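You operate a simulated robot arm through the tools that you are given. There is no shell and no other tool.

You are at the controls of a simulated robot arm. One attempt, no reset.

JOB
Set the current to 3 and join the two clamped thick rods.
Fine: guard closed and white lever on Press, then hold the green button.

The check looks at the end state, three seconds after you hand in, the way a careful person would. Anything else that was tipped, shoved, dropped, spilled or broken makes it a failure.

ROBOT AND FRAMES
A 7-joint arm with a three-finger gripper, fixed in place. Base frame: the origin is on the floor under the middle of its stand, x ahead of it, y to its left, z up. Units: mm, degrees, N and s.
It reaches about 977 mm from its shoulder. Its first joint turns from -166.0 to 166.0 degrees. Payload 2.69 kg.
The tool frame sits at the grasp point between the pads (the TCP): z along the fingers, y along the line on which they close. The tips reach 29 mm beyond it. The gripper opens to 120 mm; its body begins 78 mm behind the TCP.
Orientation is that of the tool frame in the base frame, as a unit quaternion [w, x, y, z]. With the fingers straight down and closing along the base's y, the tool's x points along the base's -x, its y along +y and its z along -z.

CONTROLS
- The arm moves only by the tool servo_tool. Its argument "moves" is a list of rows, each an object (a shift or turn left out is 0, a gripper value left out holds the last) with "dp": the shift along the tool's x, y, z in units of 200 mm (1.0 is 200 mm), a list of three; "turn": the turn, a rotation vector about the tool's x, y, z in units of 120 degrees (1.0 is 120 degrees), a list of three; "grip": the finger opening in mm, from 0 to 120. In form: [{"dp": [x, y, z], "turn": [ax, ay, az], "grip": grip}, ...]. A call has 1 to 20 rows; each row is the pose to reach, as a shift and turn from the pose commanded when the call began, along the tool's axes at that moment. A call with a number of a shift or a turn outside -1 to 1 is refused whole. Each row takes 0.2 s and may step no farther than 50 mm and 8.6 degrees from the row before; otherwise, or with a gripper value out of range, the whole call is refused. A pose out of reach is approached as far as the arm can. The call stops where the force on the tool passes 40 N (or 10 N more than at its start, if that is more) or the arm is blocked; 0.2 s more then pass. The fingers move at their own pace (about 136.2 mm/s each) and stop on an object; they squeeze with about 43 N. The grip force told is the motor's: it shows also when the fingers shut on nothing. Time passes only in rows, and 0.2 s behind the last, so rows that repeat a pose let the fingers close. It gives the time, the measured TCP pose, the force on the tool (base axes), the opening and the grip force at its end, in the units of the frame above (readings bear some noise), with the torque about the TCP (base axes, N m) and any sound that the robot's microphone picked up.
- Cameras (640 x 400 px; columns grow to the right, rows downward): "scene" is fixed at [400, -651.3, 1518.9]; the picture's right is [0.83, -0.56, 0.00], its down [-0.39, -0.57, -0.72] and it looks along [0.40, 0.60, -0.69] (base axes); focal length 250 px, centre (320, 200). "wrist" rides on the gripper at [63, 0, -104] in the tool frame; the picture's right is [0.00, 1.00, 0.00], its down [-0.83, 0.00, -0.56] and it looks along [-0.56, 0.00, 0.83] (tool axes); focal length 275 px, centre (320, 200). There is no depth. A picture from a camera that has moved, and an enlarged one, comes with that camera's place and axes in the base frame and with its lens.
- get_image(camera): a new picture of that camera. The clock stands still meanwhile.
- slide_trunk(by): moves the trunk up (or, below 0, down) by that many mm; the arm rides with it, the base frame stays. It gives what a move gives, with no picture.
- zoom(camera, box): a new picture of the part [left, top, right, bottom] of that camera's present view, enlarged. The clock stands still meanwhile.
- finish_job(): hands the job in; it is judged then, once.

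Places have to be worked out from the pictures, the camera data and where the tool is seen. Open the gripper and draw the arm clear of the work before you hand the job in, unless the task says otherwise.

The tools are called after "Request:" as a command line: name --argument value ..., lists and objects as JSON in quotes. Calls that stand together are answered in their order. servo_tool: Moves the arm, as the interface text tells. Its arguments: {"type":"object","properties":{"moves":{"type":"array","items":{"type":"object","properties":{"dp":{"type":"array","items":{"type":"number"}},"turn":{"type":"array","items":{"type":"number"}},"grip":{"type":"number"}}}}},"required":["moves"]} The other tools are called the same way: slide_trunk (by) moves the trunk up or down; get_image (camera) takes a picture; zoom (camera, box) takes an enlarged picture of a part of a camera's view; finish_job () hands the job in.

At the start:

```text
time: 0.0
tcp_pos: [456.5, -227.0, 1295.7]
tcp_rot: [-0.002, -0.001, 1.0, 0.002]
force: [0.1, 0.5, -0.3]
torque: [0.0, 0.0, -0.02]
gripper_width: 120.1
grip_force: 0.0
trunk travel left (down, up): [-375.0, 211.0]
```

scene: 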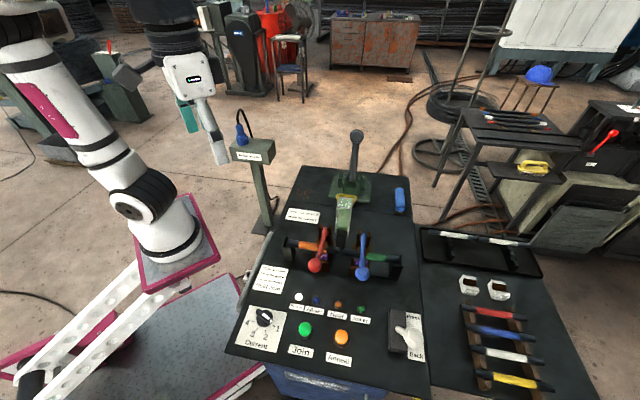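
wrist: 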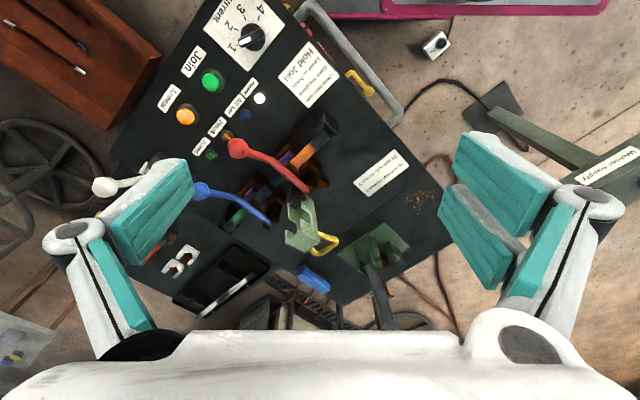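

I'll start by looking more closely at the machine's panel and labels with enlarged views.

Request:
zoom --camera "scene" --box '[220, 260, 440, 400]'

Request:
zoom --camera "scene" --box '[220, 120, 440, 260]'

Request:
zoom --camera "wrist" --box '[120, 0, 440, 200]'

Request:
zoom --camera "wrist" --box '[180, 120, 480, 310]'

```text
2.86 times, centred on (330, 330) of scene
camera zoom: at [400.0, -651.3, 1518.9], right [0.83, -0.56, 0.0], down [-0.39, -0.57, -0.72], along [0.4, 0.6, -0.69], focal length 713 px, centre (291, -171)
```

zoom: 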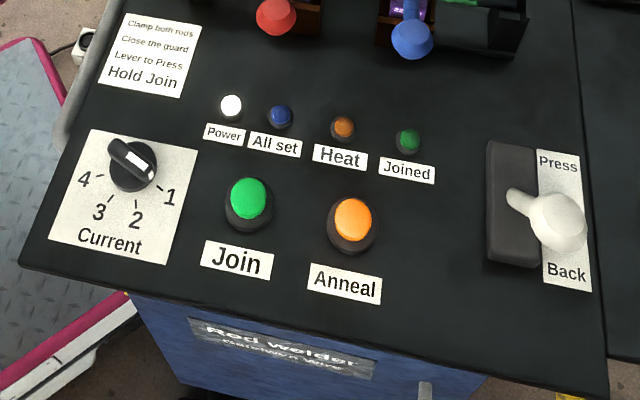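

```text
2.86 times, centred on (330, 190) of scene
camera zoom: at [400.0, -651.3, 1518.9], right [0.83, -0.56, 0.0], down [-0.39, -0.57, -0.72], along [0.4, 0.6, -0.69], focal length 713 px, centre (291, 229)
```

zoom: 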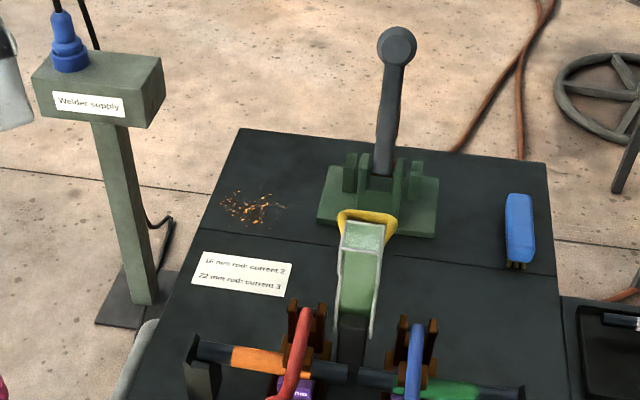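

```text
2.00 times, centred on (280, 100) of wrist
camera zoom: at [393.5, -226.8, 1401.4], right [-0.01, 1.0, 0.0], down [0.83, 0.0, 0.55], along [0.55, 0.01, -0.83], focal length 551 px, centre (400, 400)
```

zoom: 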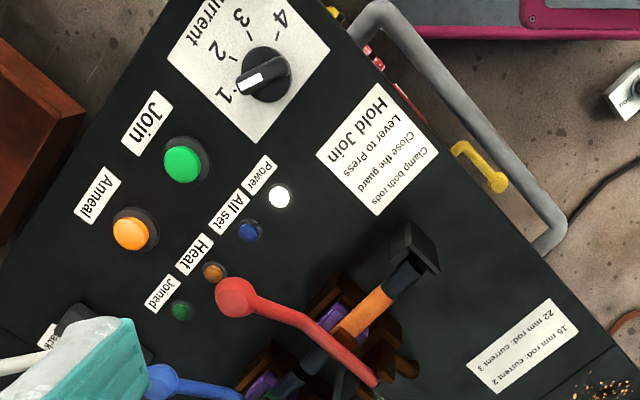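

```text
2.11 times, centred on (330, 215) of wrist
camera zoom: at [393.5, -226.8, 1401.4], right [-0.01, 1.0, 0.0], down [0.83, 0.0, 0.55], along [0.55, 0.01, -0.83], focal length 580 px, centre (299, 168)
```

zoom: 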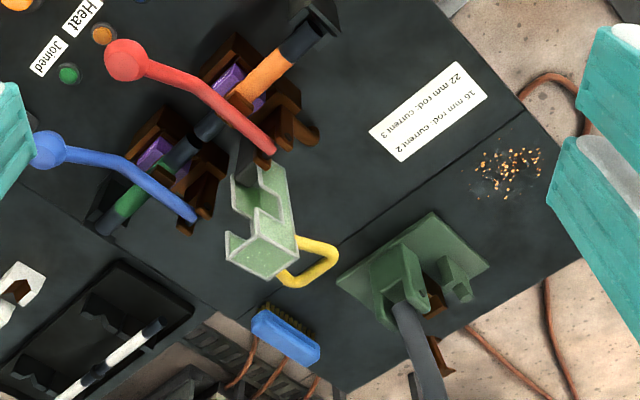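

The panel looks flat at about z = 815, with the machine turned roughly 45° to the base. I'll take closer looks at the dial, lever and guard before moving.

Request:
zoom --camera "scene" --box '[232, 290, 296, 354]'

Request:
zoom --camera "scene" --box '[370, 290, 440, 370]'

Request:
zoom --camera "scene" --box '[270, 180, 420, 290]'

Request:
zoom --camera "wrist" --box '[200, 0, 300, 70]'

Request:
zoom --camera "scene" --box '[0, 0, 300, 400]'

```text
6.25 times, centred on (264, 322) of scene
camera zoom: at [400.0, -651.3, 1518.9], right [0.83, -0.56, 0.0], down [-0.39, -0.57, -0.72], along [0.4, 0.6, -0.69], focal length 1560 px, centre (670, -562)
```

zoom: 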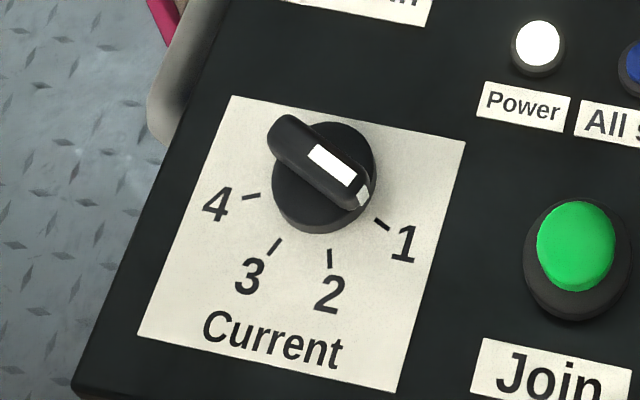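

```text
5.00 times, centred on (405, 330) of scene
camera zoom: at [400.0, -651.3, 1518.9], right [0.83, -0.56, 0.0], down [-0.39, -0.57, -0.72], along [0.4, 0.6, -0.69], focal length 1248 px, centre (-105, -450)
```

zoom: 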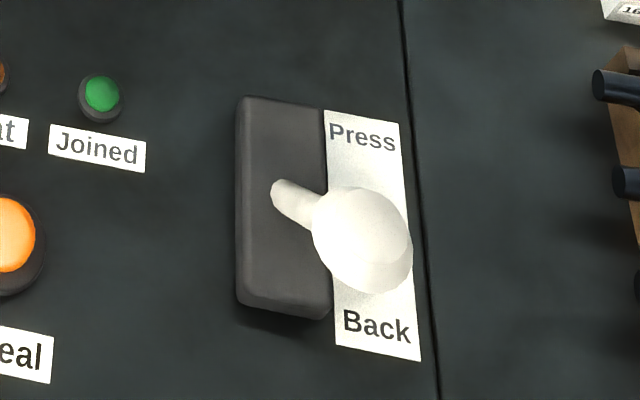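

```text
3.64 times, centred on (345, 235) of scene
camera zoom: at [400.0, -651.3, 1518.9], right [0.83, -0.56, 0.0], down [-0.39, -0.57, -0.72], along [0.4, 0.6, -0.69], focal length 907 px, centre (229, 73)
```

zoom: 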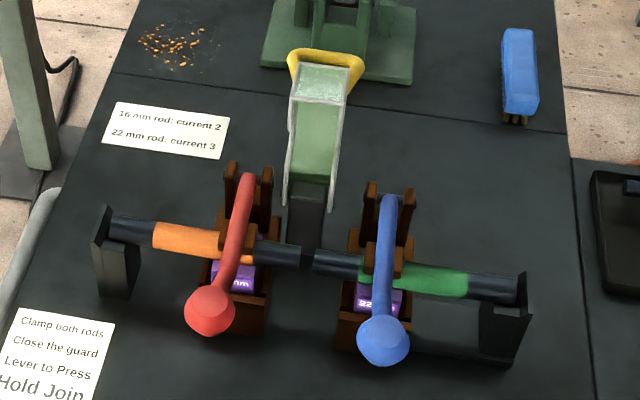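

```text
5.71 times, centred on (250, 35) of wrist
camera zoom: at [393.5, -226.8, 1401.4], right [-0.01, 1.0, 0.0], down [0.83, 0.0, 0.55], along [0.55, 0.01, -0.83], focal length 1573 px, centre (720, 1143)
```

zoom: 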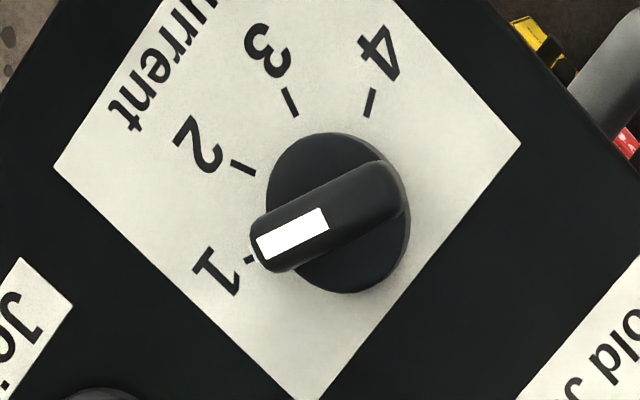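

```text
1.00 times, centred on (150, 200) of scene (not enlarged: the box is as wide or as high as the picture)
camera zoom: at [400.0, -651.3, 1518.9], right [0.83, -0.56, 0.0], down [-0.39, -0.57, -0.72], along [0.4, 0.6, -0.69], focal length 250 px, centre (490, 200)
```

zoom: 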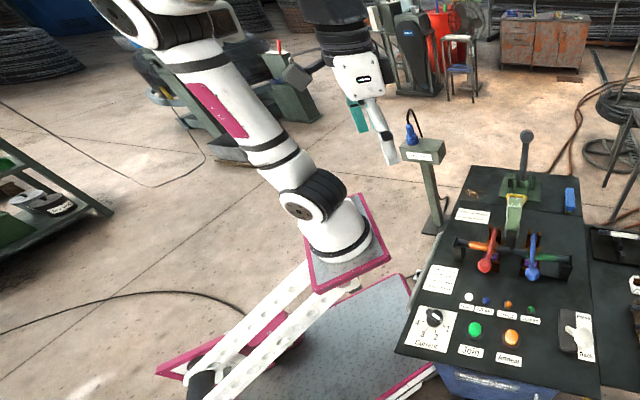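

The dial bar points to 1 and the lever leans toward Back. I'll look closely at the gripper itself and the finger shapes before moving.

Request:
zoom --camera "scene" --box '[130, 20, 260, 180]'

Request:
zoom --camera "scene" --box '[420, 220, 640, 400]'

```text
2.50 times, centred on (195, 100) of scene
camera zoom: at [400.0, -651.3, 1518.9], right [0.83, -0.56, 0.0], down [-0.39, -0.57, -0.72], along [0.4, 0.6, -0.69], focal length 624 px, centre (632, 450)
```

zoom: 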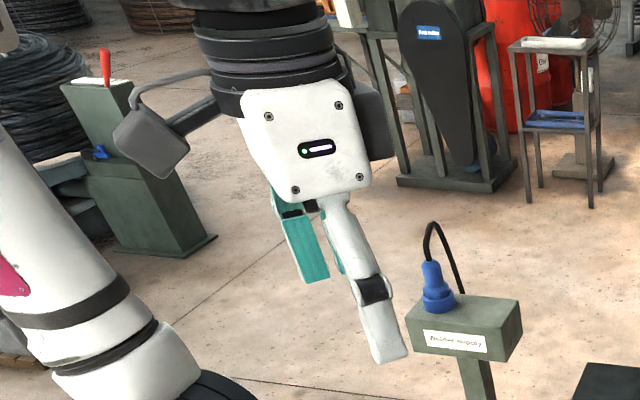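

```text
2.22 times, centred on (530, 310) of scene
camera zoom: at [400.0, -651.3, 1518.9], right [0.83, -0.56, 0.0], down [-0.39, -0.57, -0.72], along [0.4, 0.6, -0.69], focal length 554 px, centre (-147, -44)
```

zoom: 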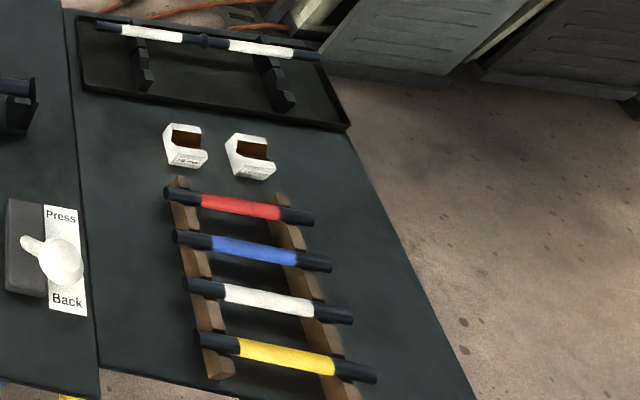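

I'll move above the dial, turning the tool so the fingers close across the pointer bar, with the opening reduced.

Request:
servo_tool --moves '[{"dp": [0.0222, -0.0725, 0.1225], "turn": [0, 0, 0.0703], "grip": 70}, {"dp": [0.0444, -0.145, 0.245], "turn": [0, 0, 0.1406]}, {"dp": [0.0666, -0.2175, 0.3675], "turn": [0, 0, 0.2109]}, {"dp": [0.0888, -0.29, 0.49], "turn": [0, 0, 0.2812]}, {"dp": [0.111, -0.3625, 0.6125], "turn": [0, 0, 0.3515]}, {"dp": [0.1332, -0.435, 0.735], "turn": [0, 0, 0.4218]}, {"dp": [0.1554, -0.5075, 0.8575], "turn": [0, 0, 0.4921]}, {"dp": [0.1775, -0.58, 0.98], "turn": [0, 0, 0.5625]}, {"dp": [0.1775, -0.58, 0.98], "turn": [0, 0, 0.5625]}]'

Request:
get_image --camera "wrist"

Request:
get_image --camera "scene"

```text
time: 2.0
tcp_pos: [420.5, -342.2, 1100.0]
tcp_rot: [-0.003, 0.557, 0.831, 0.0]
force: [0.4, 0.5, -0.4]
torque: [-0.02, 0.0, 0.01]
gripper_width: 69.7
grip_force: 0.0
trunk travel left (down, up): [-375.0, 211.0]
```

```text
taken
camera wrist: at [395.7, -283.6, 1205.2], right [0.92, 0.39, 0.0], down [0.32, -0.77, 0.55], along [0.21, -0.51, -0.83], focal length 275 px, centre (320, 200)
```

wrist: 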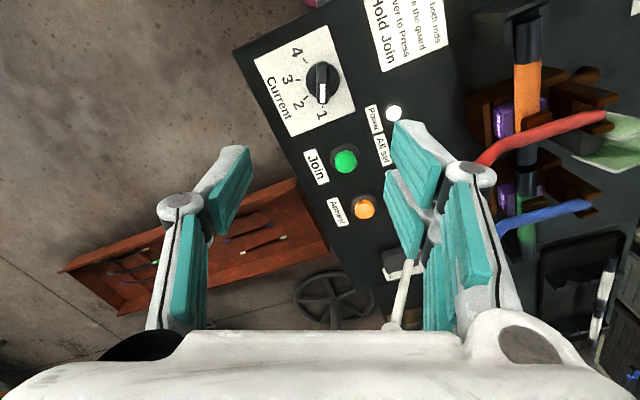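

```text
taken
```

scene: 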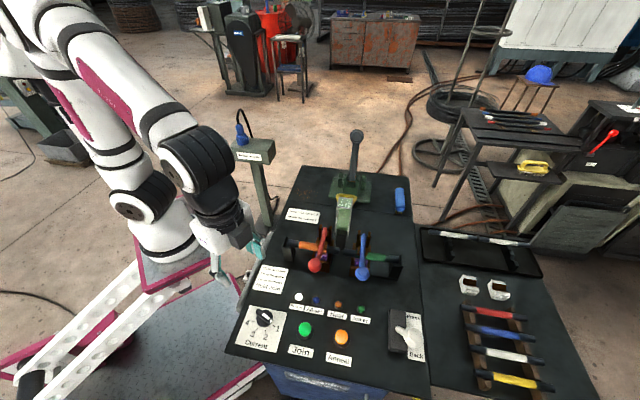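

The dial is directly below the TCP. I'll zoom into the wrist view to verify the bar alignment with the closing axis.

Request:
zoom --camera "wrist" --box '[260, 30, 380, 130]'

Request:
zoom --camera "wrist" --box '[440, 0, 640, 300]'

```text
4.00 times, centred on (320, 80) of wrist
camera zoom: at [395.7, -283.6, 1205.2], right [0.92, 0.39, 0.0], down [0.32, -0.77, 0.55], along [0.21, -0.51, -0.83], focal length 1101 px, centre (320, 680)
```

zoom: 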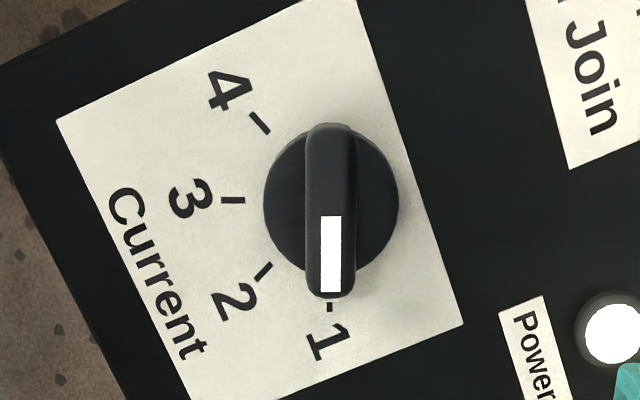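

```text
1.33 times, centred on (540, 150) of wrist
camera zoom: at [395.7, -283.6, 1205.2], right [0.92, 0.39, 0.0], down [0.32, -0.77, 0.55], along [0.21, -0.51, -0.83], focal length 367 px, centre (27, 267)
```

zoom: 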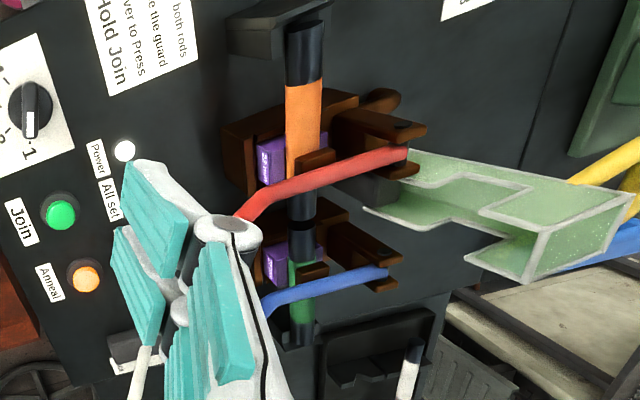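

The bar (about 16 mm wide, top near z 849) is aligned with the tool; the knob centre is about 3 mm toward tool +y. I'll descend most of the way and look again.

Request:
servo_tool --moves '[{"dp": [0, 0.015, 0.2], "grip": 60}, {"dp": [0, 0.015, 0.4]}, {"dp": [0, 0.015, 0.6]}, {"dp": [0, 0.015, 0.8]}, {"dp": [0, 0.015, 0.95]}, {"dp": [0, 0.015, 0.95]}]'

Request:
get_image --camera "wrist"

Request:
zoom --camera "scene" --box '[190, 240, 330, 350]'

```text
time: 3.4
tcp_pos: [421.4, -339.0, 909.2]
tcp_rot: [-0.003, 0.555, 0.832, 0.001]
force: [0.2, 0.3, 0.2]
torque: [0.04, -0.05, 0.01]
gripper_width: 59.8
grip_force: 0.0
trunk travel left (down, up): [-375.0, 211.0]
```

```text
taken
camera wrist: at [397.3, -281.5, 1014.6], right [0.92, 0.39, 0.0], down [0.32, -0.77, 0.55], along [0.21, -0.51, -0.83], focal length 275 px, centre (320, 200)
```

wrist: 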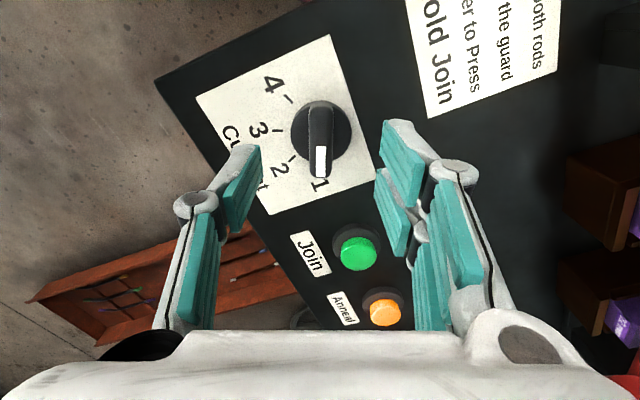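

```text
3.64 times, centred on (260, 295) of scene
camera zoom: at [400.0, -651.3, 1518.9], right [0.83, -0.56, 0.0], down [-0.39, -0.57, -0.72], along [0.4, 0.6, -0.69], focal length 907 px, centre (538, -146)
```

zoom: 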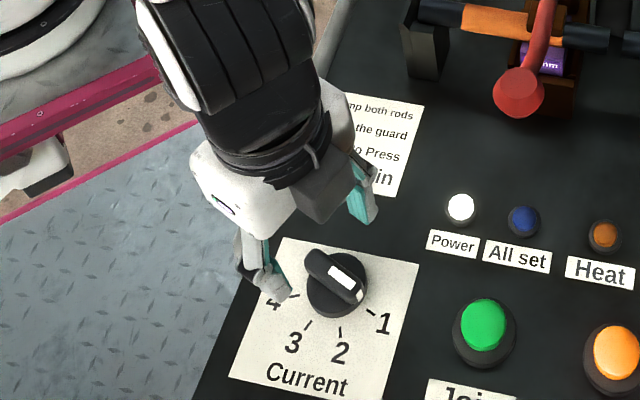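

The knob sits directly below the TCP now (within ~2 mm). I'll descend so that the tips straddle the bar, then check.

Request:
servo_tool --moves '[{"dp": [-0.011, 0, 0.1]}, {"dp": [-0.011, 0, 0.17]}, {"dp": [-0.011, 0, 0.215]}, {"dp": [-0.011, 0, 0.215]}]'

Request:
get_image --camera "wrist"

Request:
zoom --camera "scene" --box '[210, 270, 310, 350]'

```text
time: 4.4
tcp_pos: [423.6, -343.6, 866.8]
tcp_rot: [-0.002, 0.556, 0.832, 0.001]
force: [-0.6, -0.3, -0.6]
torque: [0.0, -0.02, 0.01]
gripper_width: 60.0
grip_force: 0.1
trunk travel left (down, up): [-375.0, 211.0]
```

```text
taken
camera wrist: at [398.9, -283.8, 971.8], right [0.92, 0.39, 0.0], down [0.32, -0.77, 0.55], along [0.21, -0.51, -0.83], focal length 275 px, centre (320, 200)
```

wrist: 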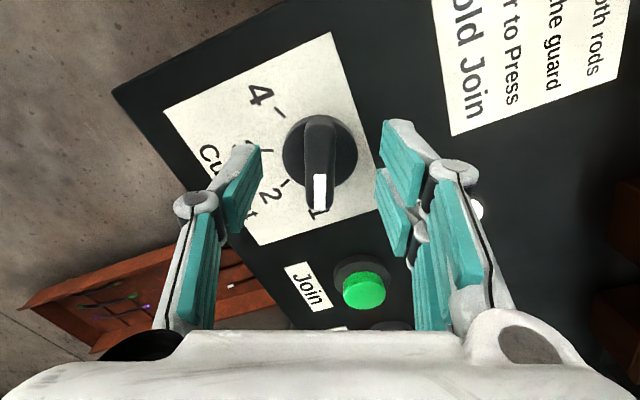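

```text
5.00 times, centred on (260, 310) of scene
camera zoom: at [400.0, -651.3, 1518.9], right [0.83, -0.56, 0.0], down [-0.39, -0.57, -0.72], along [0.4, 0.6, -0.69], focal length 1248 px, centre (620, -350)
```

zoom: 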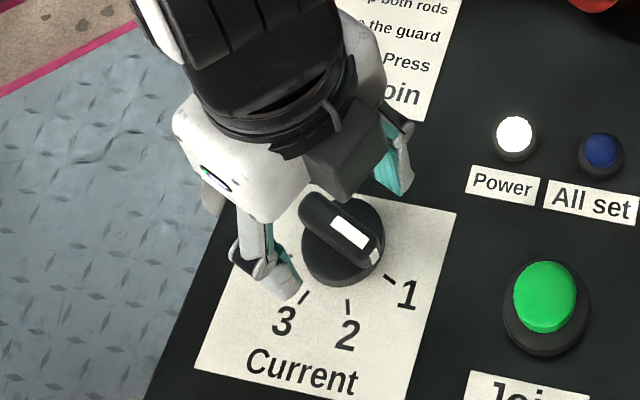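

No contact yet; tips should be about 11 mm below the bar's top. I'll go 4 mm lower and close the fingers on the bar.

Request:
servo_tool --moves '[{"dp": [0, 0, 0.02]}, {"dp": [0, 0, 0.02], "grip": 30}, {"dp": [0, 0, 0.02], "grip": 5}, {"dp": [0, 0, 0.02], "grip": 5}, {"dp": [0, 0, 0.02], "grip": 5}]'

Request:
get_image --camera "wrist"

Request:
zoom --camera "scene" --box '[210, 270, 310, 350]'

```text
time: 5.6
tcp_pos: [422.0, -341.4, 863.4]
tcp_rot: [-0.003, 0.555, 0.832, 0.001]
force: [1.8, 1.3, 3.0]
torque: [0.13, -0.02, -0.01]
gripper_width: 15.8
grip_force: 41.3
trunk travel left (down, up): [-375.0, 211.0]
```

```text
taken
camera wrist: at [398.9, -283.8, 968.2], right [0.92, 0.39, 0.0], down [0.32, -0.77, 0.55], along [0.21, -0.51, -0.83], focal length 275 px, centre (320, 200)
```

wrist: 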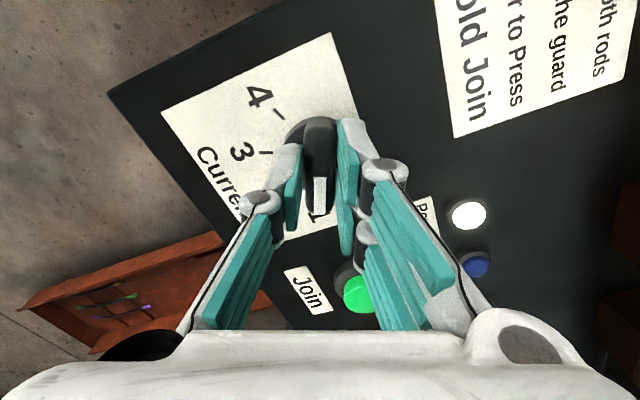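

```text
5.00 times, centred on (260, 310) of scene
camera zoom: at [400.0, -651.3, 1518.9], right [0.83, -0.56, 0.0], down [-0.39, -0.57, -0.72], along [0.4, 0.6, -0.69], focal length 1248 px, centre (620, -350)
```

zoom: 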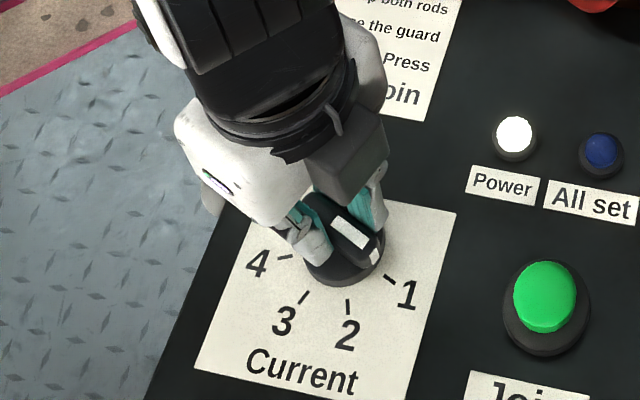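

The bar is held (15.8 mm). I'll turn 45° clockwise first (to mark 2) and check how it behaves.

Request:
servo_tool --moves '[{"turn": [0, 0, 0.0625], "grip": 5}, {"turn": [0, 0, 0.125]}, {"turn": [0, 0, 0.1875]}, {"turn": [0, 0, 0.25]}, {"turn": [0, 0, 0.3125]}, {"turn": [0, 0, 0.375]}, {"turn": [0, 0, 0.375]}]'

Request:
zoom --camera "scene" --box '[210, 270, 310, 350]'

Request:
get_image --camera "wrist"

```text
time: 7.2
tcp_pos: [426.4, -341.6, 862.4]
tcp_rot: [0.0, 0.83, 0.557, 0.001]
force: [8.6, 0.5, -0.2]
torque: [-0.82, 0.07, 0.01]
gripper_width: 16.0
grip_force: 42.1
trunk travel left (down, up): [-375.0, 211.0]
stopped in row 7: the force on the tool passed its limit at 41 N (the readings are from after the stop); the commanded pose is now the measured one
```

```text
5.00 times, centred on (260, 310) of scene
camera zoom: at [400.0, -651.3, 1518.9], right [0.83, -0.56, 0.0], down [-0.39, -0.57, -0.72], along [0.4, 0.6, -0.69], focal length 1248 px, centre (620, -350)
```

zoom: 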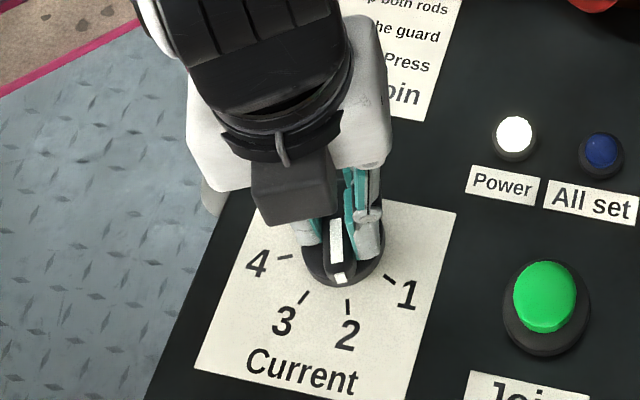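

```text
taken
camera wrist: at [449.9, -283.4, 968.1], right [0.93, -0.37, 0.0], down [-0.31, -0.77, 0.55], along [-0.21, -0.51, -0.83], focal length 275 px, centre (320, 200)
```

wrist: 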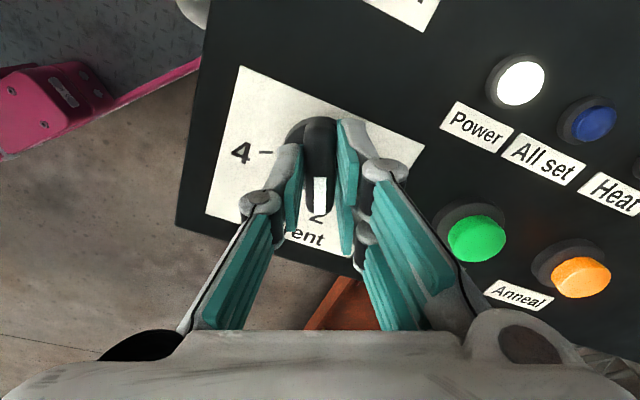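

The bar now points at 2; the force came from a small offset between tool axis and knob axis. I'll continue the next 45° with a small compensating shift.

Request:
servo_tool --moves '[{"dp": [-0.0013, 0.004], "turn": [0, 0, 0.05], "grip": 5}, {"dp": [-0.0026, 0.006, 0], "turn": [0, 0, 0.1]}, {"dp": [-0.0035, 0.008, 0], "turn": [0, 0, 0.15]}, {"dp": [-0.0045, 0.01, 0], "turn": [0, 0, 0.2]}, {"dp": [-0.0055, 0.011, 0], "turn": [0, 0, 0.25]}, {"dp": [-0.0065, 0.012, 0], "turn": [0, 0, 0.3]}, {"dp": [-0.007, 0.013, 0], "turn": [0, 0, 0.34]}, {"dp": [-0.0077, 0.014, 0], "turn": [0, 0, 0.375]}]'

Request:
zoom --camera "scene" --box '[210, 270, 310, 350]'

Request:
get_image --camera "wrist"

```text
refused: a shift or a turn must be a list of 3 entries
```

```text
5.00 times, centred on (260, 310) of scene
camera zoom: at [400.0, -651.3, 1518.9], right [0.83, -0.56, 0.0], down [-0.39, -0.57, -0.72], along [0.4, 0.6, -0.69], focal length 1248 px, centre (620, -350)
```

zoom: 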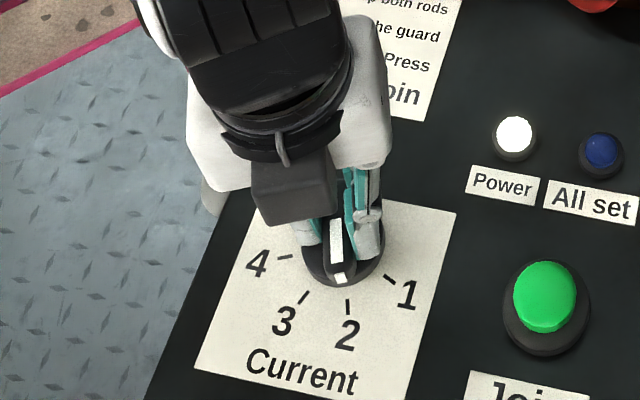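

```text
taken
camera wrist: at [449.9, -283.4, 968.1], right [0.93, -0.37, 0.0], down [-0.31, -0.77, 0.55], along [-0.21, -0.51, -0.83], focal length 275 px, centre (320, 200)
```

wrist: 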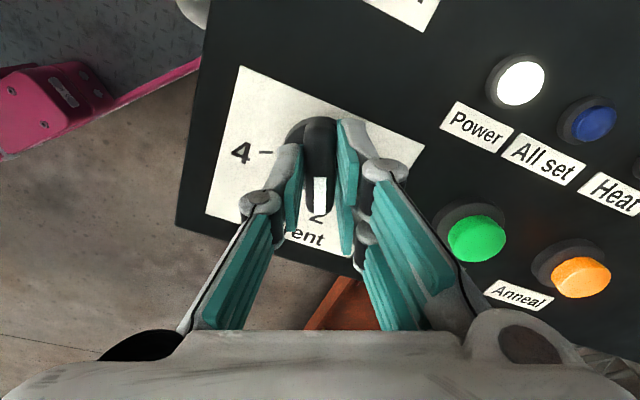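

The call was refused only because one row had a two-entry shift; nothing moved. I'll resend it with full three-entry lists.

Request:
servo_tool --moves '[{"dp": [-0.0013, 0.004, 0], "turn": [0, 0, 0.05], "grip": 5}, {"dp": [-0.0026, 0.006, 0], "turn": [0, 0, 0.1]}, {"dp": [-0.0035, 0.008, 0], "turn": [0, 0, 0.15]}, {"dp": [-0.0045, 0.01, 0], "turn": [0, 0, 0.2]}, {"dp": [-0.0055, 0.011, 0], "turn": [0, 0, 0.25]}, {"dp": [-0.0065, 0.012, 0], "turn": [0, 0, 0.3]}, {"dp": [-0.007, 0.013, 0], "turn": [0, 0, 0.34]}, {"dp": [-0.0077, 0.014, 0], "turn": [0, 0, 0.375]}]'

Request:
zoom --camera "scene" --box '[210, 270, 310, 350]'

Request:
get_image --camera "wrist"

```text
time: 9.0
tcp_pos: [428.5, -345.2, 863.2]
tcp_rot: [-0.002, 0.981, 0.196, 0.0]
force: [20.2, 1.7, 0.2]
torque: [0.23, -0.94, 0.01]
gripper_width: 16.0
grip_force: 42.0
trunk travel left (down, up): [-375.0, 211.0]
```

```text
5.00 times, centred on (260, 310) of scene
camera zoom: at [400.0, -651.3, 1518.9], right [0.83, -0.56, 0.0], down [-0.39, -0.57, -0.72], along [0.4, 0.6, -0.69], focal length 1248 px, centre (620, -350)
```

zoom: 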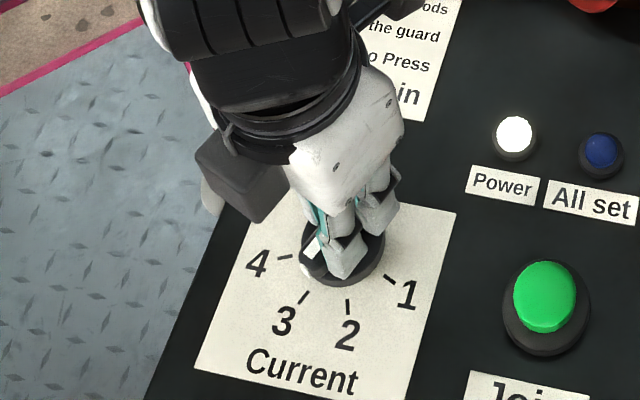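

```text
taken
camera wrist: at [486.8, -319.8, 968.0], right [0.39, -0.92, 0.0], down [-0.77, -0.32, 0.56], along [-0.51, -0.21, -0.83], focal length 275 px, centre (320, 200)
```

wrist: 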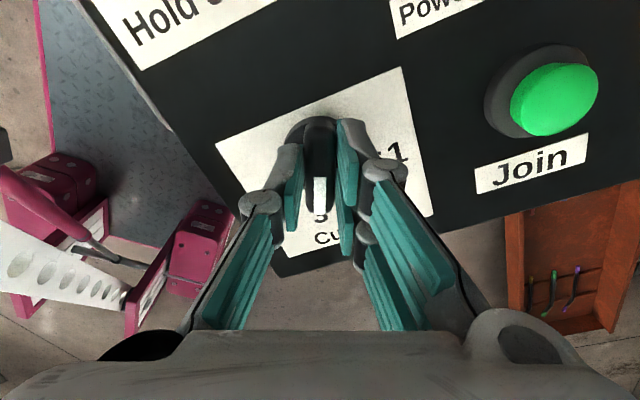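

The bar points at 3 (tool yaw now −67.4°, exactly 90° turned). I'll relax the side load slightly, open, and rise to verify.

Request:
servo_tool --moves '[{"dp": [0.01, 0.003, 0], "grip": 5}, {"dp": [0.01, 0.003, 0], "grip": 40}, {"dp": [0.01, 0.003, 0], "grip": 64}, {"dp": [0.01, 0.003, 0], "grip": 64}, {"dp": [0.01, 0.003, -0.1]}, {"dp": [0.01, 0.003, -0.3]}, {"dp": [0.01, 0.003, -0.5]}, {"dp": [0.01, 0.003, -0.7]}, {"dp": [0.01, 0.003, -0.9]}]'

Request:
zoom --camera "scene" --box '[210, 270, 310, 350]'

Request:
get_image --camera "wrist"

```text
time: 11.0
tcp_pos: [429.0, -344.9, 1043.8]
tcp_rot: [-0.003, 0.981, 0.195, 0.0]
force: [-0.9, -0.5, 0.2]
torque: [0.02, 0.03, 0.02]
gripper_width: 63.8
grip_force: 0.0
trunk travel left (down, up): [-375.0, 211.0]
```

```text
5.00 times, centred on (260, 310) of scene
camera zoom: at [400.0, -651.3, 1518.9], right [0.83, -0.56, 0.0], down [-0.39, -0.57, -0.72], along [0.4, 0.6, -0.69], focal length 1248 px, centre (620, -350)
```

zoom: 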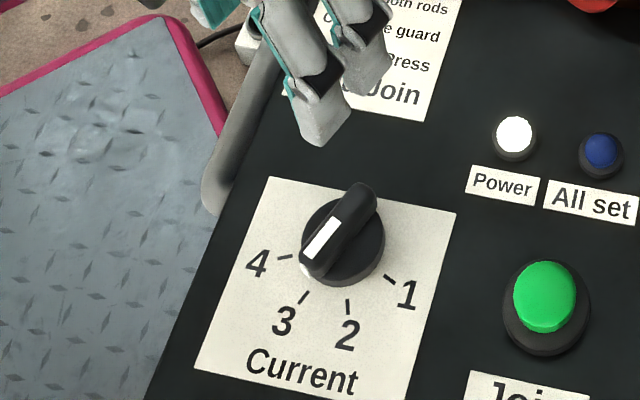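

```text
taken
camera wrist: at [487.5, -319.8, 1149.1], right [0.39, -0.92, 0.0], down [-0.77, -0.32, 0.56], along [-0.51, -0.21, -0.83], focal length 275 px, centre (320, 200)
```

wrist: 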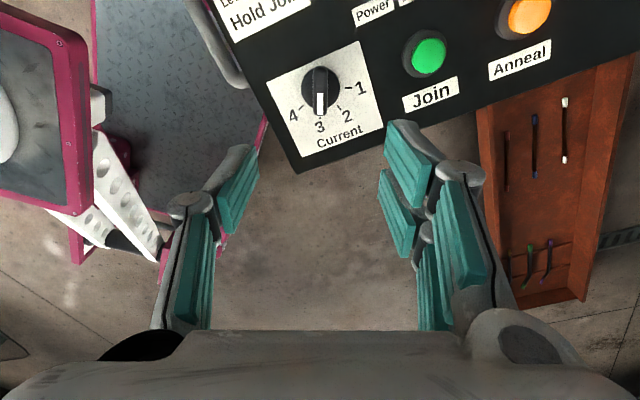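

Request:
zoom --camera "wrist" --box '[270, 40, 390, 160]'

```text
3.33 times, centred on (330, 100) of wrist
camera zoom: at [487.5, -319.8, 1149.1], right [0.39, -0.92, 0.0], down [-0.77, -0.32, 0.56], along [-0.51, -0.21, -0.83], focal length 918 px, centre (287, 533)
```

zoom: 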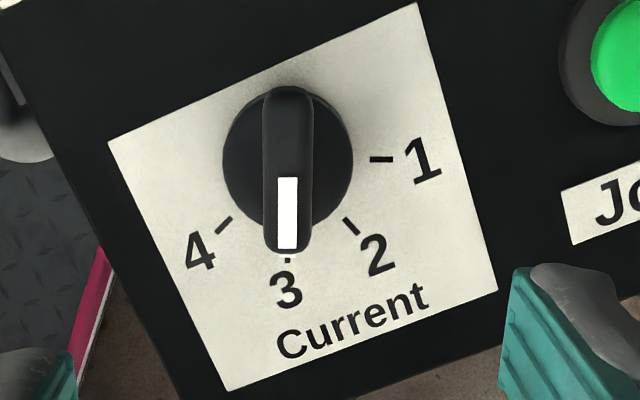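

The dial is set at 3. Next I'll swing the wrist camera toward the left side of the machine to survey the guard and clamps (staying above z ≈ 1040 and clear of the red knob).

Request:
servo_tool --moves '[{"dp": [0.0679, -0.0326, -0.02], "turn": [0, 0, -0.0669]}, {"dp": [0.1357, -0.0651, -0.04], "turn": [0, 0, -0.1339]}, {"dp": [0.2036, -0.0977, -0.06], "turn": [0, 0, -0.2008]}, {"dp": [0.2714, -0.1303, -0.08], "turn": [0, 0, -0.2677]}, {"dp": [0.3393, -0.1629, -0.1], "turn": [0, 0, -0.3346]}, {"dp": [0.4071, -0.1954, -0.1], "turn": [0, 0, -0.4016]}, {"dp": [0.475, -0.228, -0.1], "turn": [0, 0, -0.4685]}, {"dp": [0.5429, -0.2606, -0.1], "turn": [0, 0, -0.5354]}, {"dp": [0.6107, -0.2931, -0.1], "turn": [0, 0, -0.6024]}, {"dp": [0.6786, -0.3257, -0.1], "turn": [0, 0, -0.6693]}, {"dp": [0.7464, -0.3583, -0.1], "turn": [0, 0, -0.7362]}, {"dp": [0.8143, -0.3909, -0.1], "turn": [0, 0, -0.8031]}, {"dp": [0.8821, -0.4234, -0.1], "turn": [0, 0, -0.8701]}, {"dp": [0.95, -0.456, -0.1], "turn": [0, 0, -0.937]}]'

Request:
get_image --camera "wrist"

```text
time: 14.0
tcp_pos: [570.1, -187.9, 1064.8]
tcp_rot: [0.0, 0.382, 0.924, 0.001]
force: [-0.5, -0.1, 1.0]
torque: [0.02, -0.03, 0.01]
gripper_width: 64.0
grip_force: 0.1
trunk travel left (down, up): [-375.0, 211.0]
```

```text
taken
camera wrist: at [524.6, -143.3, 1169.0], right [0.7, 0.71, 0.0], down [0.59, -0.58, 0.55], along [0.4, -0.39, -0.83], focal length 275 px, centre (320, 200)
```

wrist: 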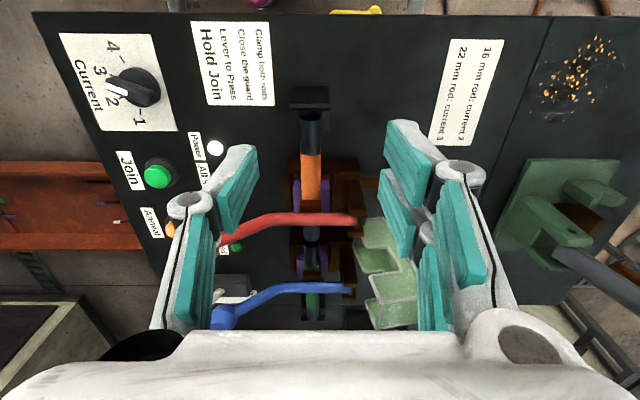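

The view is now aligned with the machine axes. I'll tilt the tool up 30° and open the fingers wide to see the guard, clamps and hinge from the side.

Request:
servo_tool --moves '[{"dp": [0.05, 0.03, 0.02], "turn": [0, -0.05, 0], "grip": 120}, {"dp": [0.1, 0.06, 0.04], "turn": [0, -0.1, 0]}, {"dp": [0.15, 0.09, 0.06], "turn": [0, -0.15, 0]}, {"dp": [0.2, 0.12, 0.08], "turn": [0, -0.2, 0]}, {"dp": [0.25, 0.15, 0.1], "turn": [0, -0.25, 0]}, {"dp": [0.25, 0.15, 0.1], "turn": [0, -0.3, 0]}]'

Request:
get_image --camera "wrist"

Request:
zoom --camera "wrist" --box '[200, 60, 460, 260]'

```text
time: 15.4
tcp_pos: [595.6, -139.2, 1081.4]
tcp_rot: [0.284, 0.365, 0.879, -0.117]
force: [0.0, -0.8, -0.3]
torque: [0.01, 0.05, -0.01]
gripper_width: 120.0
grip_force: 0.0
out of reach, approached as far as the arm can: row 4, 5, 6
trunk travel left (down, up): [-375.0, 211.0]
```

```text
taken
camera wrist: at [516.7, -60.2, 1130.7], right [0.7, 0.71, 0.0], down [0.25, -0.24, 0.94], along [0.67, -0.66, -0.35], focal length 275 px, centre (320, 200)
```

wrist: 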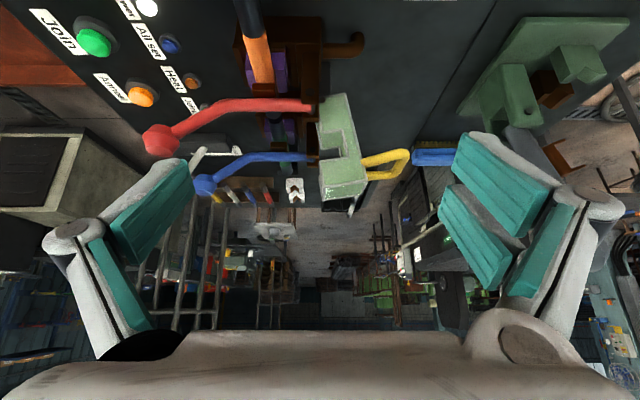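

```text
2.00 times, centred on (330, 160) of wrist
camera zoom: at [516.7, -60.2, 1130.7], right [0.7, 0.71, 0.0], down [0.25, -0.24, 0.94], along [0.67, -0.66, -0.35], focal length 551 px, centre (300, 280)
```

zoom: 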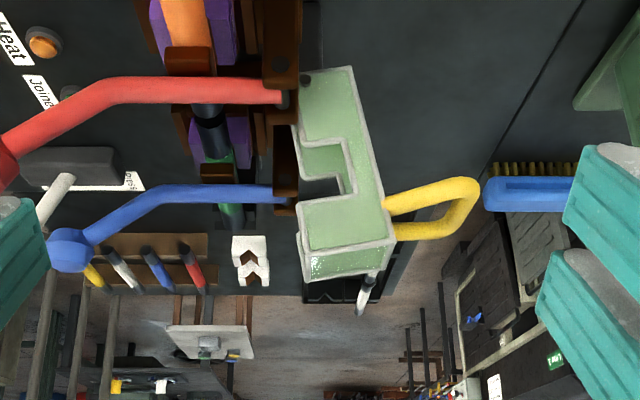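

This side view shows the guard as an upright green channel with its notch facing the front and a yellow loop handle at the back, hinged near its lower front corner. I'll zoom in on it for precise positions.

Request:
zoom --camera "wrist" --box '[290, 80, 450, 220]'

Request:
zoom --camera "wrist" --box '[200, 0, 360, 120]'

Request:
zoom --camera "scene" --box '[300, 180, 400, 280]'

```text
2.86 times, centred on (370, 150) of wrist
camera zoom: at [516.7, -60.2, 1130.7], right [0.7, 0.71, 0.0], down [0.25, -0.24, 0.94], along [0.67, -0.66, -0.35], focal length 786 px, centre (177, 343)
```

zoom: 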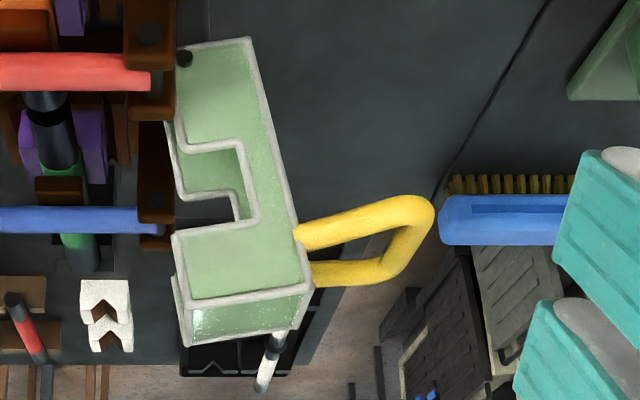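

```text
3.33 times, centred on (280, 60) of wrist
camera zoom: at [516.7, -60.2, 1130.7], right [0.7, 0.71, 0.0], down [0.25, -0.24, 0.94], along [0.67, -0.66, -0.35], focal length 918 px, centre (453, 667)
```

zoom: 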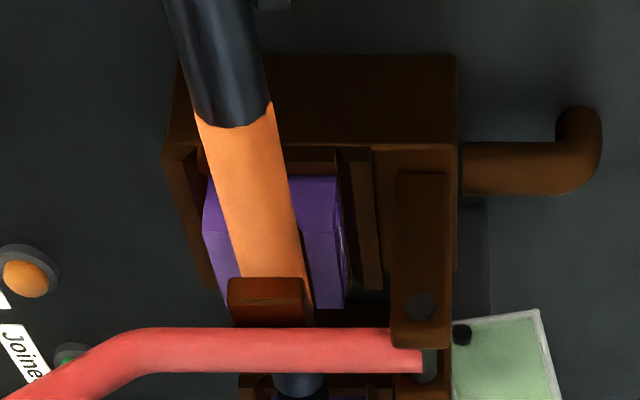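

```text
4.00 times, centred on (350, 230) of scene
camera zoom: at [400.0, -651.3, 1518.9], right [0.83, -0.56, 0.0], down [-0.39, -0.57, -0.72], along [0.4, 0.6, -0.69], focal length 998 px, centre (200, 80)
```

zoom: 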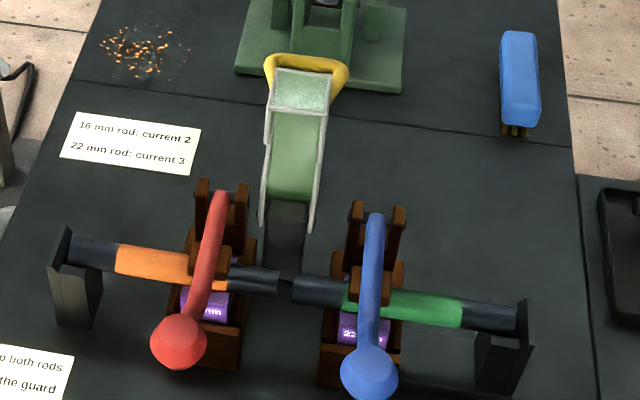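

I've located the handle crossbar at about r=716, f=419, z=970 (machine axes at 45°) and the hinge pin near f=326, z=890, so closing is about a 100° forward swing. First I'll untilt the tool to vertical.

Request:
servo_tool --moves '[{"dp": [0, 0, -0.02], "turn": [0, 0.06, 0]}, {"dp": [0, 0, -0.04], "turn": [0, 0.12, 0]}, {"dp": [0, 0, -0.06], "turn": [0, 0.18, 0]}, {"dp": [0, 0, -0.08], "turn": [0, 0.24, 0]}, {"dp": [0, 0, -0.1], "turn": [0, 0.3, 0]}, {"dp": [0, 0, -0.1], "turn": [0, 0.3, 0], "grip": 70}]'

```text
time: 16.8
tcp_pos: [589.3, -131.6, 1099.3]
tcp_rot: [-0.002, 0.382, 0.924, 0.002]
force: [-0.1, -0.5, -0.2]
torque: [0.01, 0.02, 0.03]
gripper_width: 70.0
grip_force: 0.1
trunk travel left (down, up): [-375.0, 211.0]
```

The tool is vertical again at z≈1099. I'll move to a point above the handle loop with the fingers still high.

Request:
servo_tool --moves '[{"dp": [-0.165, 0.08, 0], "grip": 70}, {"dp": [-0.33, 0.16, 0]}, {"dp": [-0.495, 0.24, 0]}, {"dp": [-0.66, 0.32, 0]}, {"dp": [-0.825, 0.4, 0]}, {"dp": [-0.99, 0.477, 0]}, {"dp": [-0.99, 0.477, 0]}]'

Request:
get_image --camera "wrist"

Request:
get_image --camera "scene"

```text
time: 18.4
tcp_pos: [795.3, -203.4, 1098.7]
tcp_rot: [0.0, 0.382, 0.924, 0.002]
force: [0.2, 0.4, -0.6]
torque: [-0.01, -0.02, -0.03]
gripper_width: 69.9
grip_force: 0.1
trunk travel left (down, up): [-375.0, 211.0]
```

```text
taken
camera wrist: at [751.9, -159.3, 1203.7], right [0.7, 0.71, 0.0], down [0.59, -0.59, 0.55], along [0.4, -0.39, -0.83], focal length 275 px, centre (320, 200)
```

wrist: 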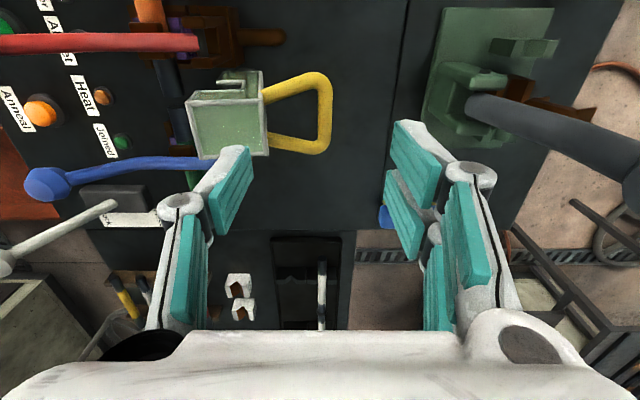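

```text
taken
```

scene: 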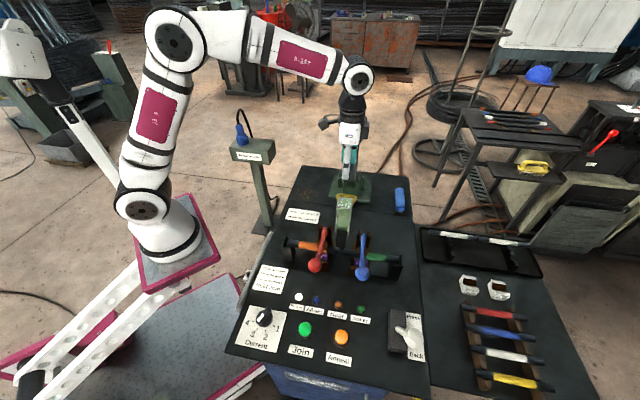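

The crossbar is at r≈715, f≈422, z≈970. I'll align above it with a 28 mm opening (single front finger to pass inside the loop) and come down partway.

Request:
servo_tool --moves '[{"dp": [-0.02, 0.01, 0.1], "grip": 28}, {"dp": [-0.04, 0.018, 0.2]}, {"dp": [-0.04, 0.018, 0.3]}, {"dp": [-0.04, 0.018, 0.36]}, {"dp": [-0.04, 0.018, 0.36]}]'

Request:
get_image --camera "wrist"

Request:
zoom --camera "scene" --box '[300, 130, 400, 230]'

```text
time: 19.6
tcp_pos: [803.0, -207.7, 1025.1]
tcp_rot: [-0.001, 0.381, 0.925, 0.001]
force: [0.2, -0.5, 0.0]
torque: [-0.03, -0.03, 0.02]
gripper_width: 27.9
grip_force: 0.0
trunk travel left (down, up): [-375.0, 211.0]
```

```text
taken
camera wrist: at [759.0, -161.9, 1130.7], right [0.7, 0.71, 0.0], down [0.59, -0.59, 0.55], along [0.4, -0.39, -0.83], focal length 275 px, centre (320, 200)
```

wrist: 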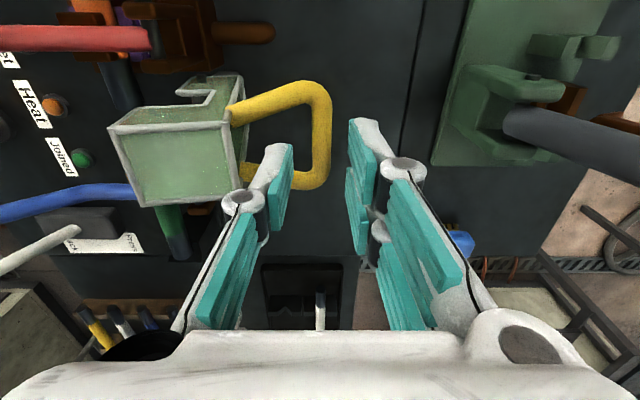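

```text
4.00 times, centred on (350, 180) of scene
camera zoom: at [400.0, -651.3, 1518.9], right [0.83, -0.56, 0.0], down [-0.39, -0.57, -0.72], along [0.4, 0.6, -0.69], focal length 998 px, centre (200, 280)
```

zoom: 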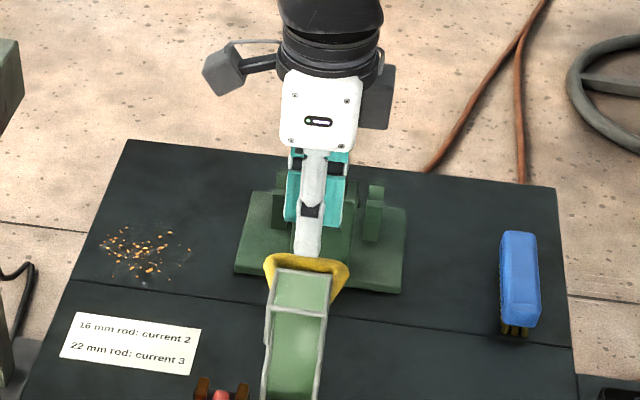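

Alignment looks good (crossbar centred between fingers). I'll descend 42 mm so the crossbar sits between the finger pads, watching for contact.

Request:
servo_tool --moves '[{"dp": [0, 0, 0.06]}, {"dp": [0, 0, 0.12]}, {"dp": [0, 0, 0.17]}, {"dp": [0, 0, 0.21]}, {"dp": [0, 0, 0.21]}]'

Request:
get_image --camera "wrist"

Request:
zoom --camera "scene" --box '[300, 130, 400, 230]'

```text
time: 20.8
tcp_pos: [803.7, -206.0, 983.8]
tcp_rot: [0.0, 0.382, 0.924, 0.002]
force: [0.0, 1.1, -0.8]
torque: [-0.04, -0.04, 0.04]
gripper_width: 27.9
grip_force: 0.1
trunk travel left (down, up): [-375.0, 211.0]
```

```text
taken
camera wrist: at [759.7, -161.6, 1089.0], right [0.7, 0.71, 0.0], down [0.59, -0.59, 0.55], along [0.4, -0.39, -0.83], focal length 275 px, centre (320, 200)
```

wrist: 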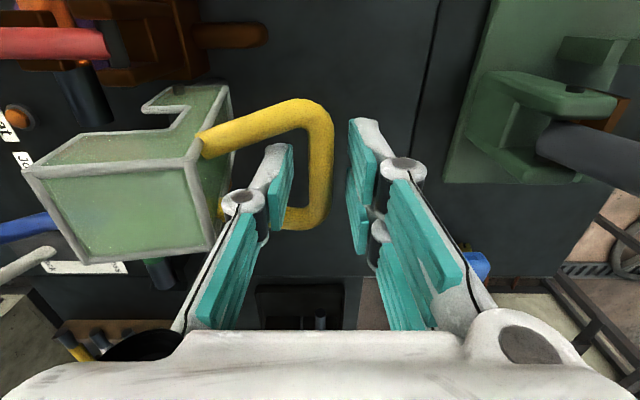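

```text
4.00 times, centred on (350, 180) of scene
camera zoom: at [400.0, -651.3, 1518.9], right [0.83, -0.56, 0.0], down [-0.39, -0.57, -0.72], along [0.4, 0.6, -0.69], focal length 998 px, centre (200, 280)
```

zoom: 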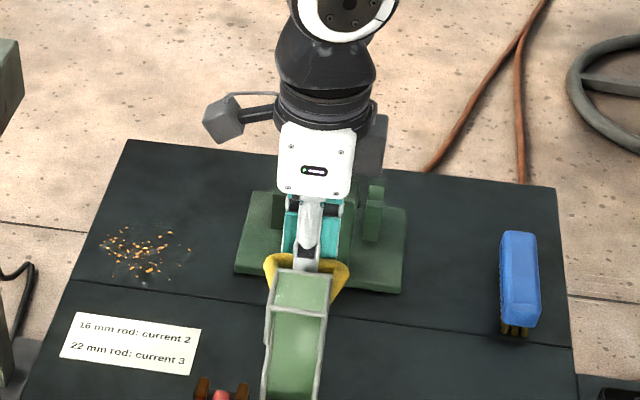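

The crossbar is between the fingers with no contact. I'll narrow the cage to 20 mm and follow the first half of the hinge arc (about 50°), slowly.

Request:
servo_tool --moves '[{"dp": [0, 0, 0], "grip": 20}, {"dp": [0, -0.047, -0.021]}, {"dp": [0, -0.0875, -0.0575]}, {"dp": [0, -0.1305, -0.09]}, {"dp": [0, -0.1765, -0.1195]}, {"dp": [0, -0.2245, -0.144]}, {"dp": [0, -0.275, -0.1645]}, {"dp": [0, -0.3265, -0.181]}, {"dp": [0, -0.3795, -0.1925]}, {"dp": [0, -0.4335, -0.1995]}, {"dp": [0, -0.4875, -0.2015]}]'

Request:
get_image --camera "wrist"

Request:
zoom --camera "scene" --box '[280, 130, 420, 270]'

```text
time: 23.2
tcp_pos: [735.9, -276.5, 1023.8]
tcp_rot: [-0.001, 0.381, 0.924, 0.0]
force: [-0.6, -0.1, -0.3]
torque: [0.0, 0.03, 0.02]
gripper_width: 20.5
grip_force: 0.6
trunk travel left (down, up): [-375.0, 211.0]
```

```text
taken
camera wrist: at [690.8, -230.7, 1129.1], right [0.7, 0.71, 0.0], down [0.59, -0.59, 0.55], along [0.4, -0.39, -0.83], focal length 275 px, centre (320, 200)
```

wrist: 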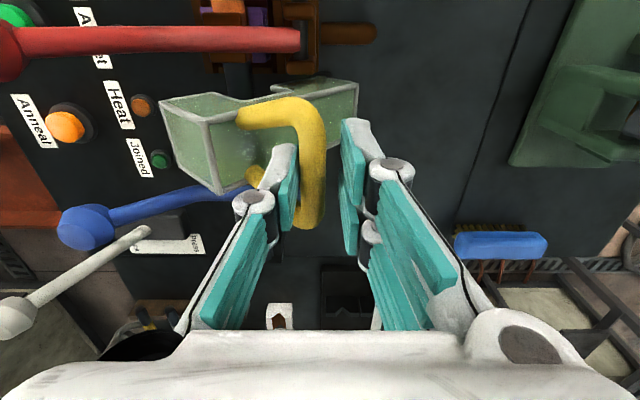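

```text
2.86 times, centred on (350, 200) of scene
camera zoom: at [400.0, -651.3, 1518.9], right [0.83, -0.56, 0.0], down [-0.39, -0.57, -0.72], along [0.4, 0.6, -0.69], focal length 713 px, centre (234, 200)
```

zoom: 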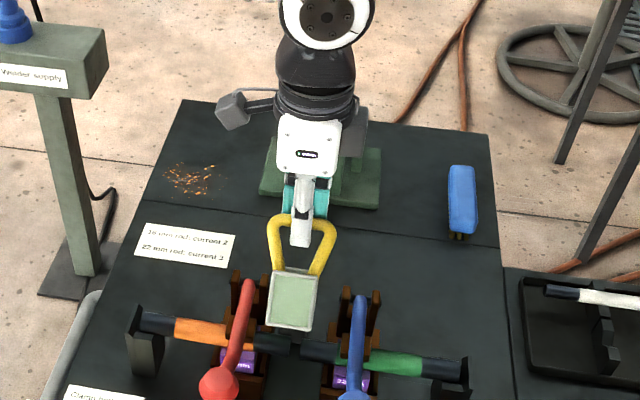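

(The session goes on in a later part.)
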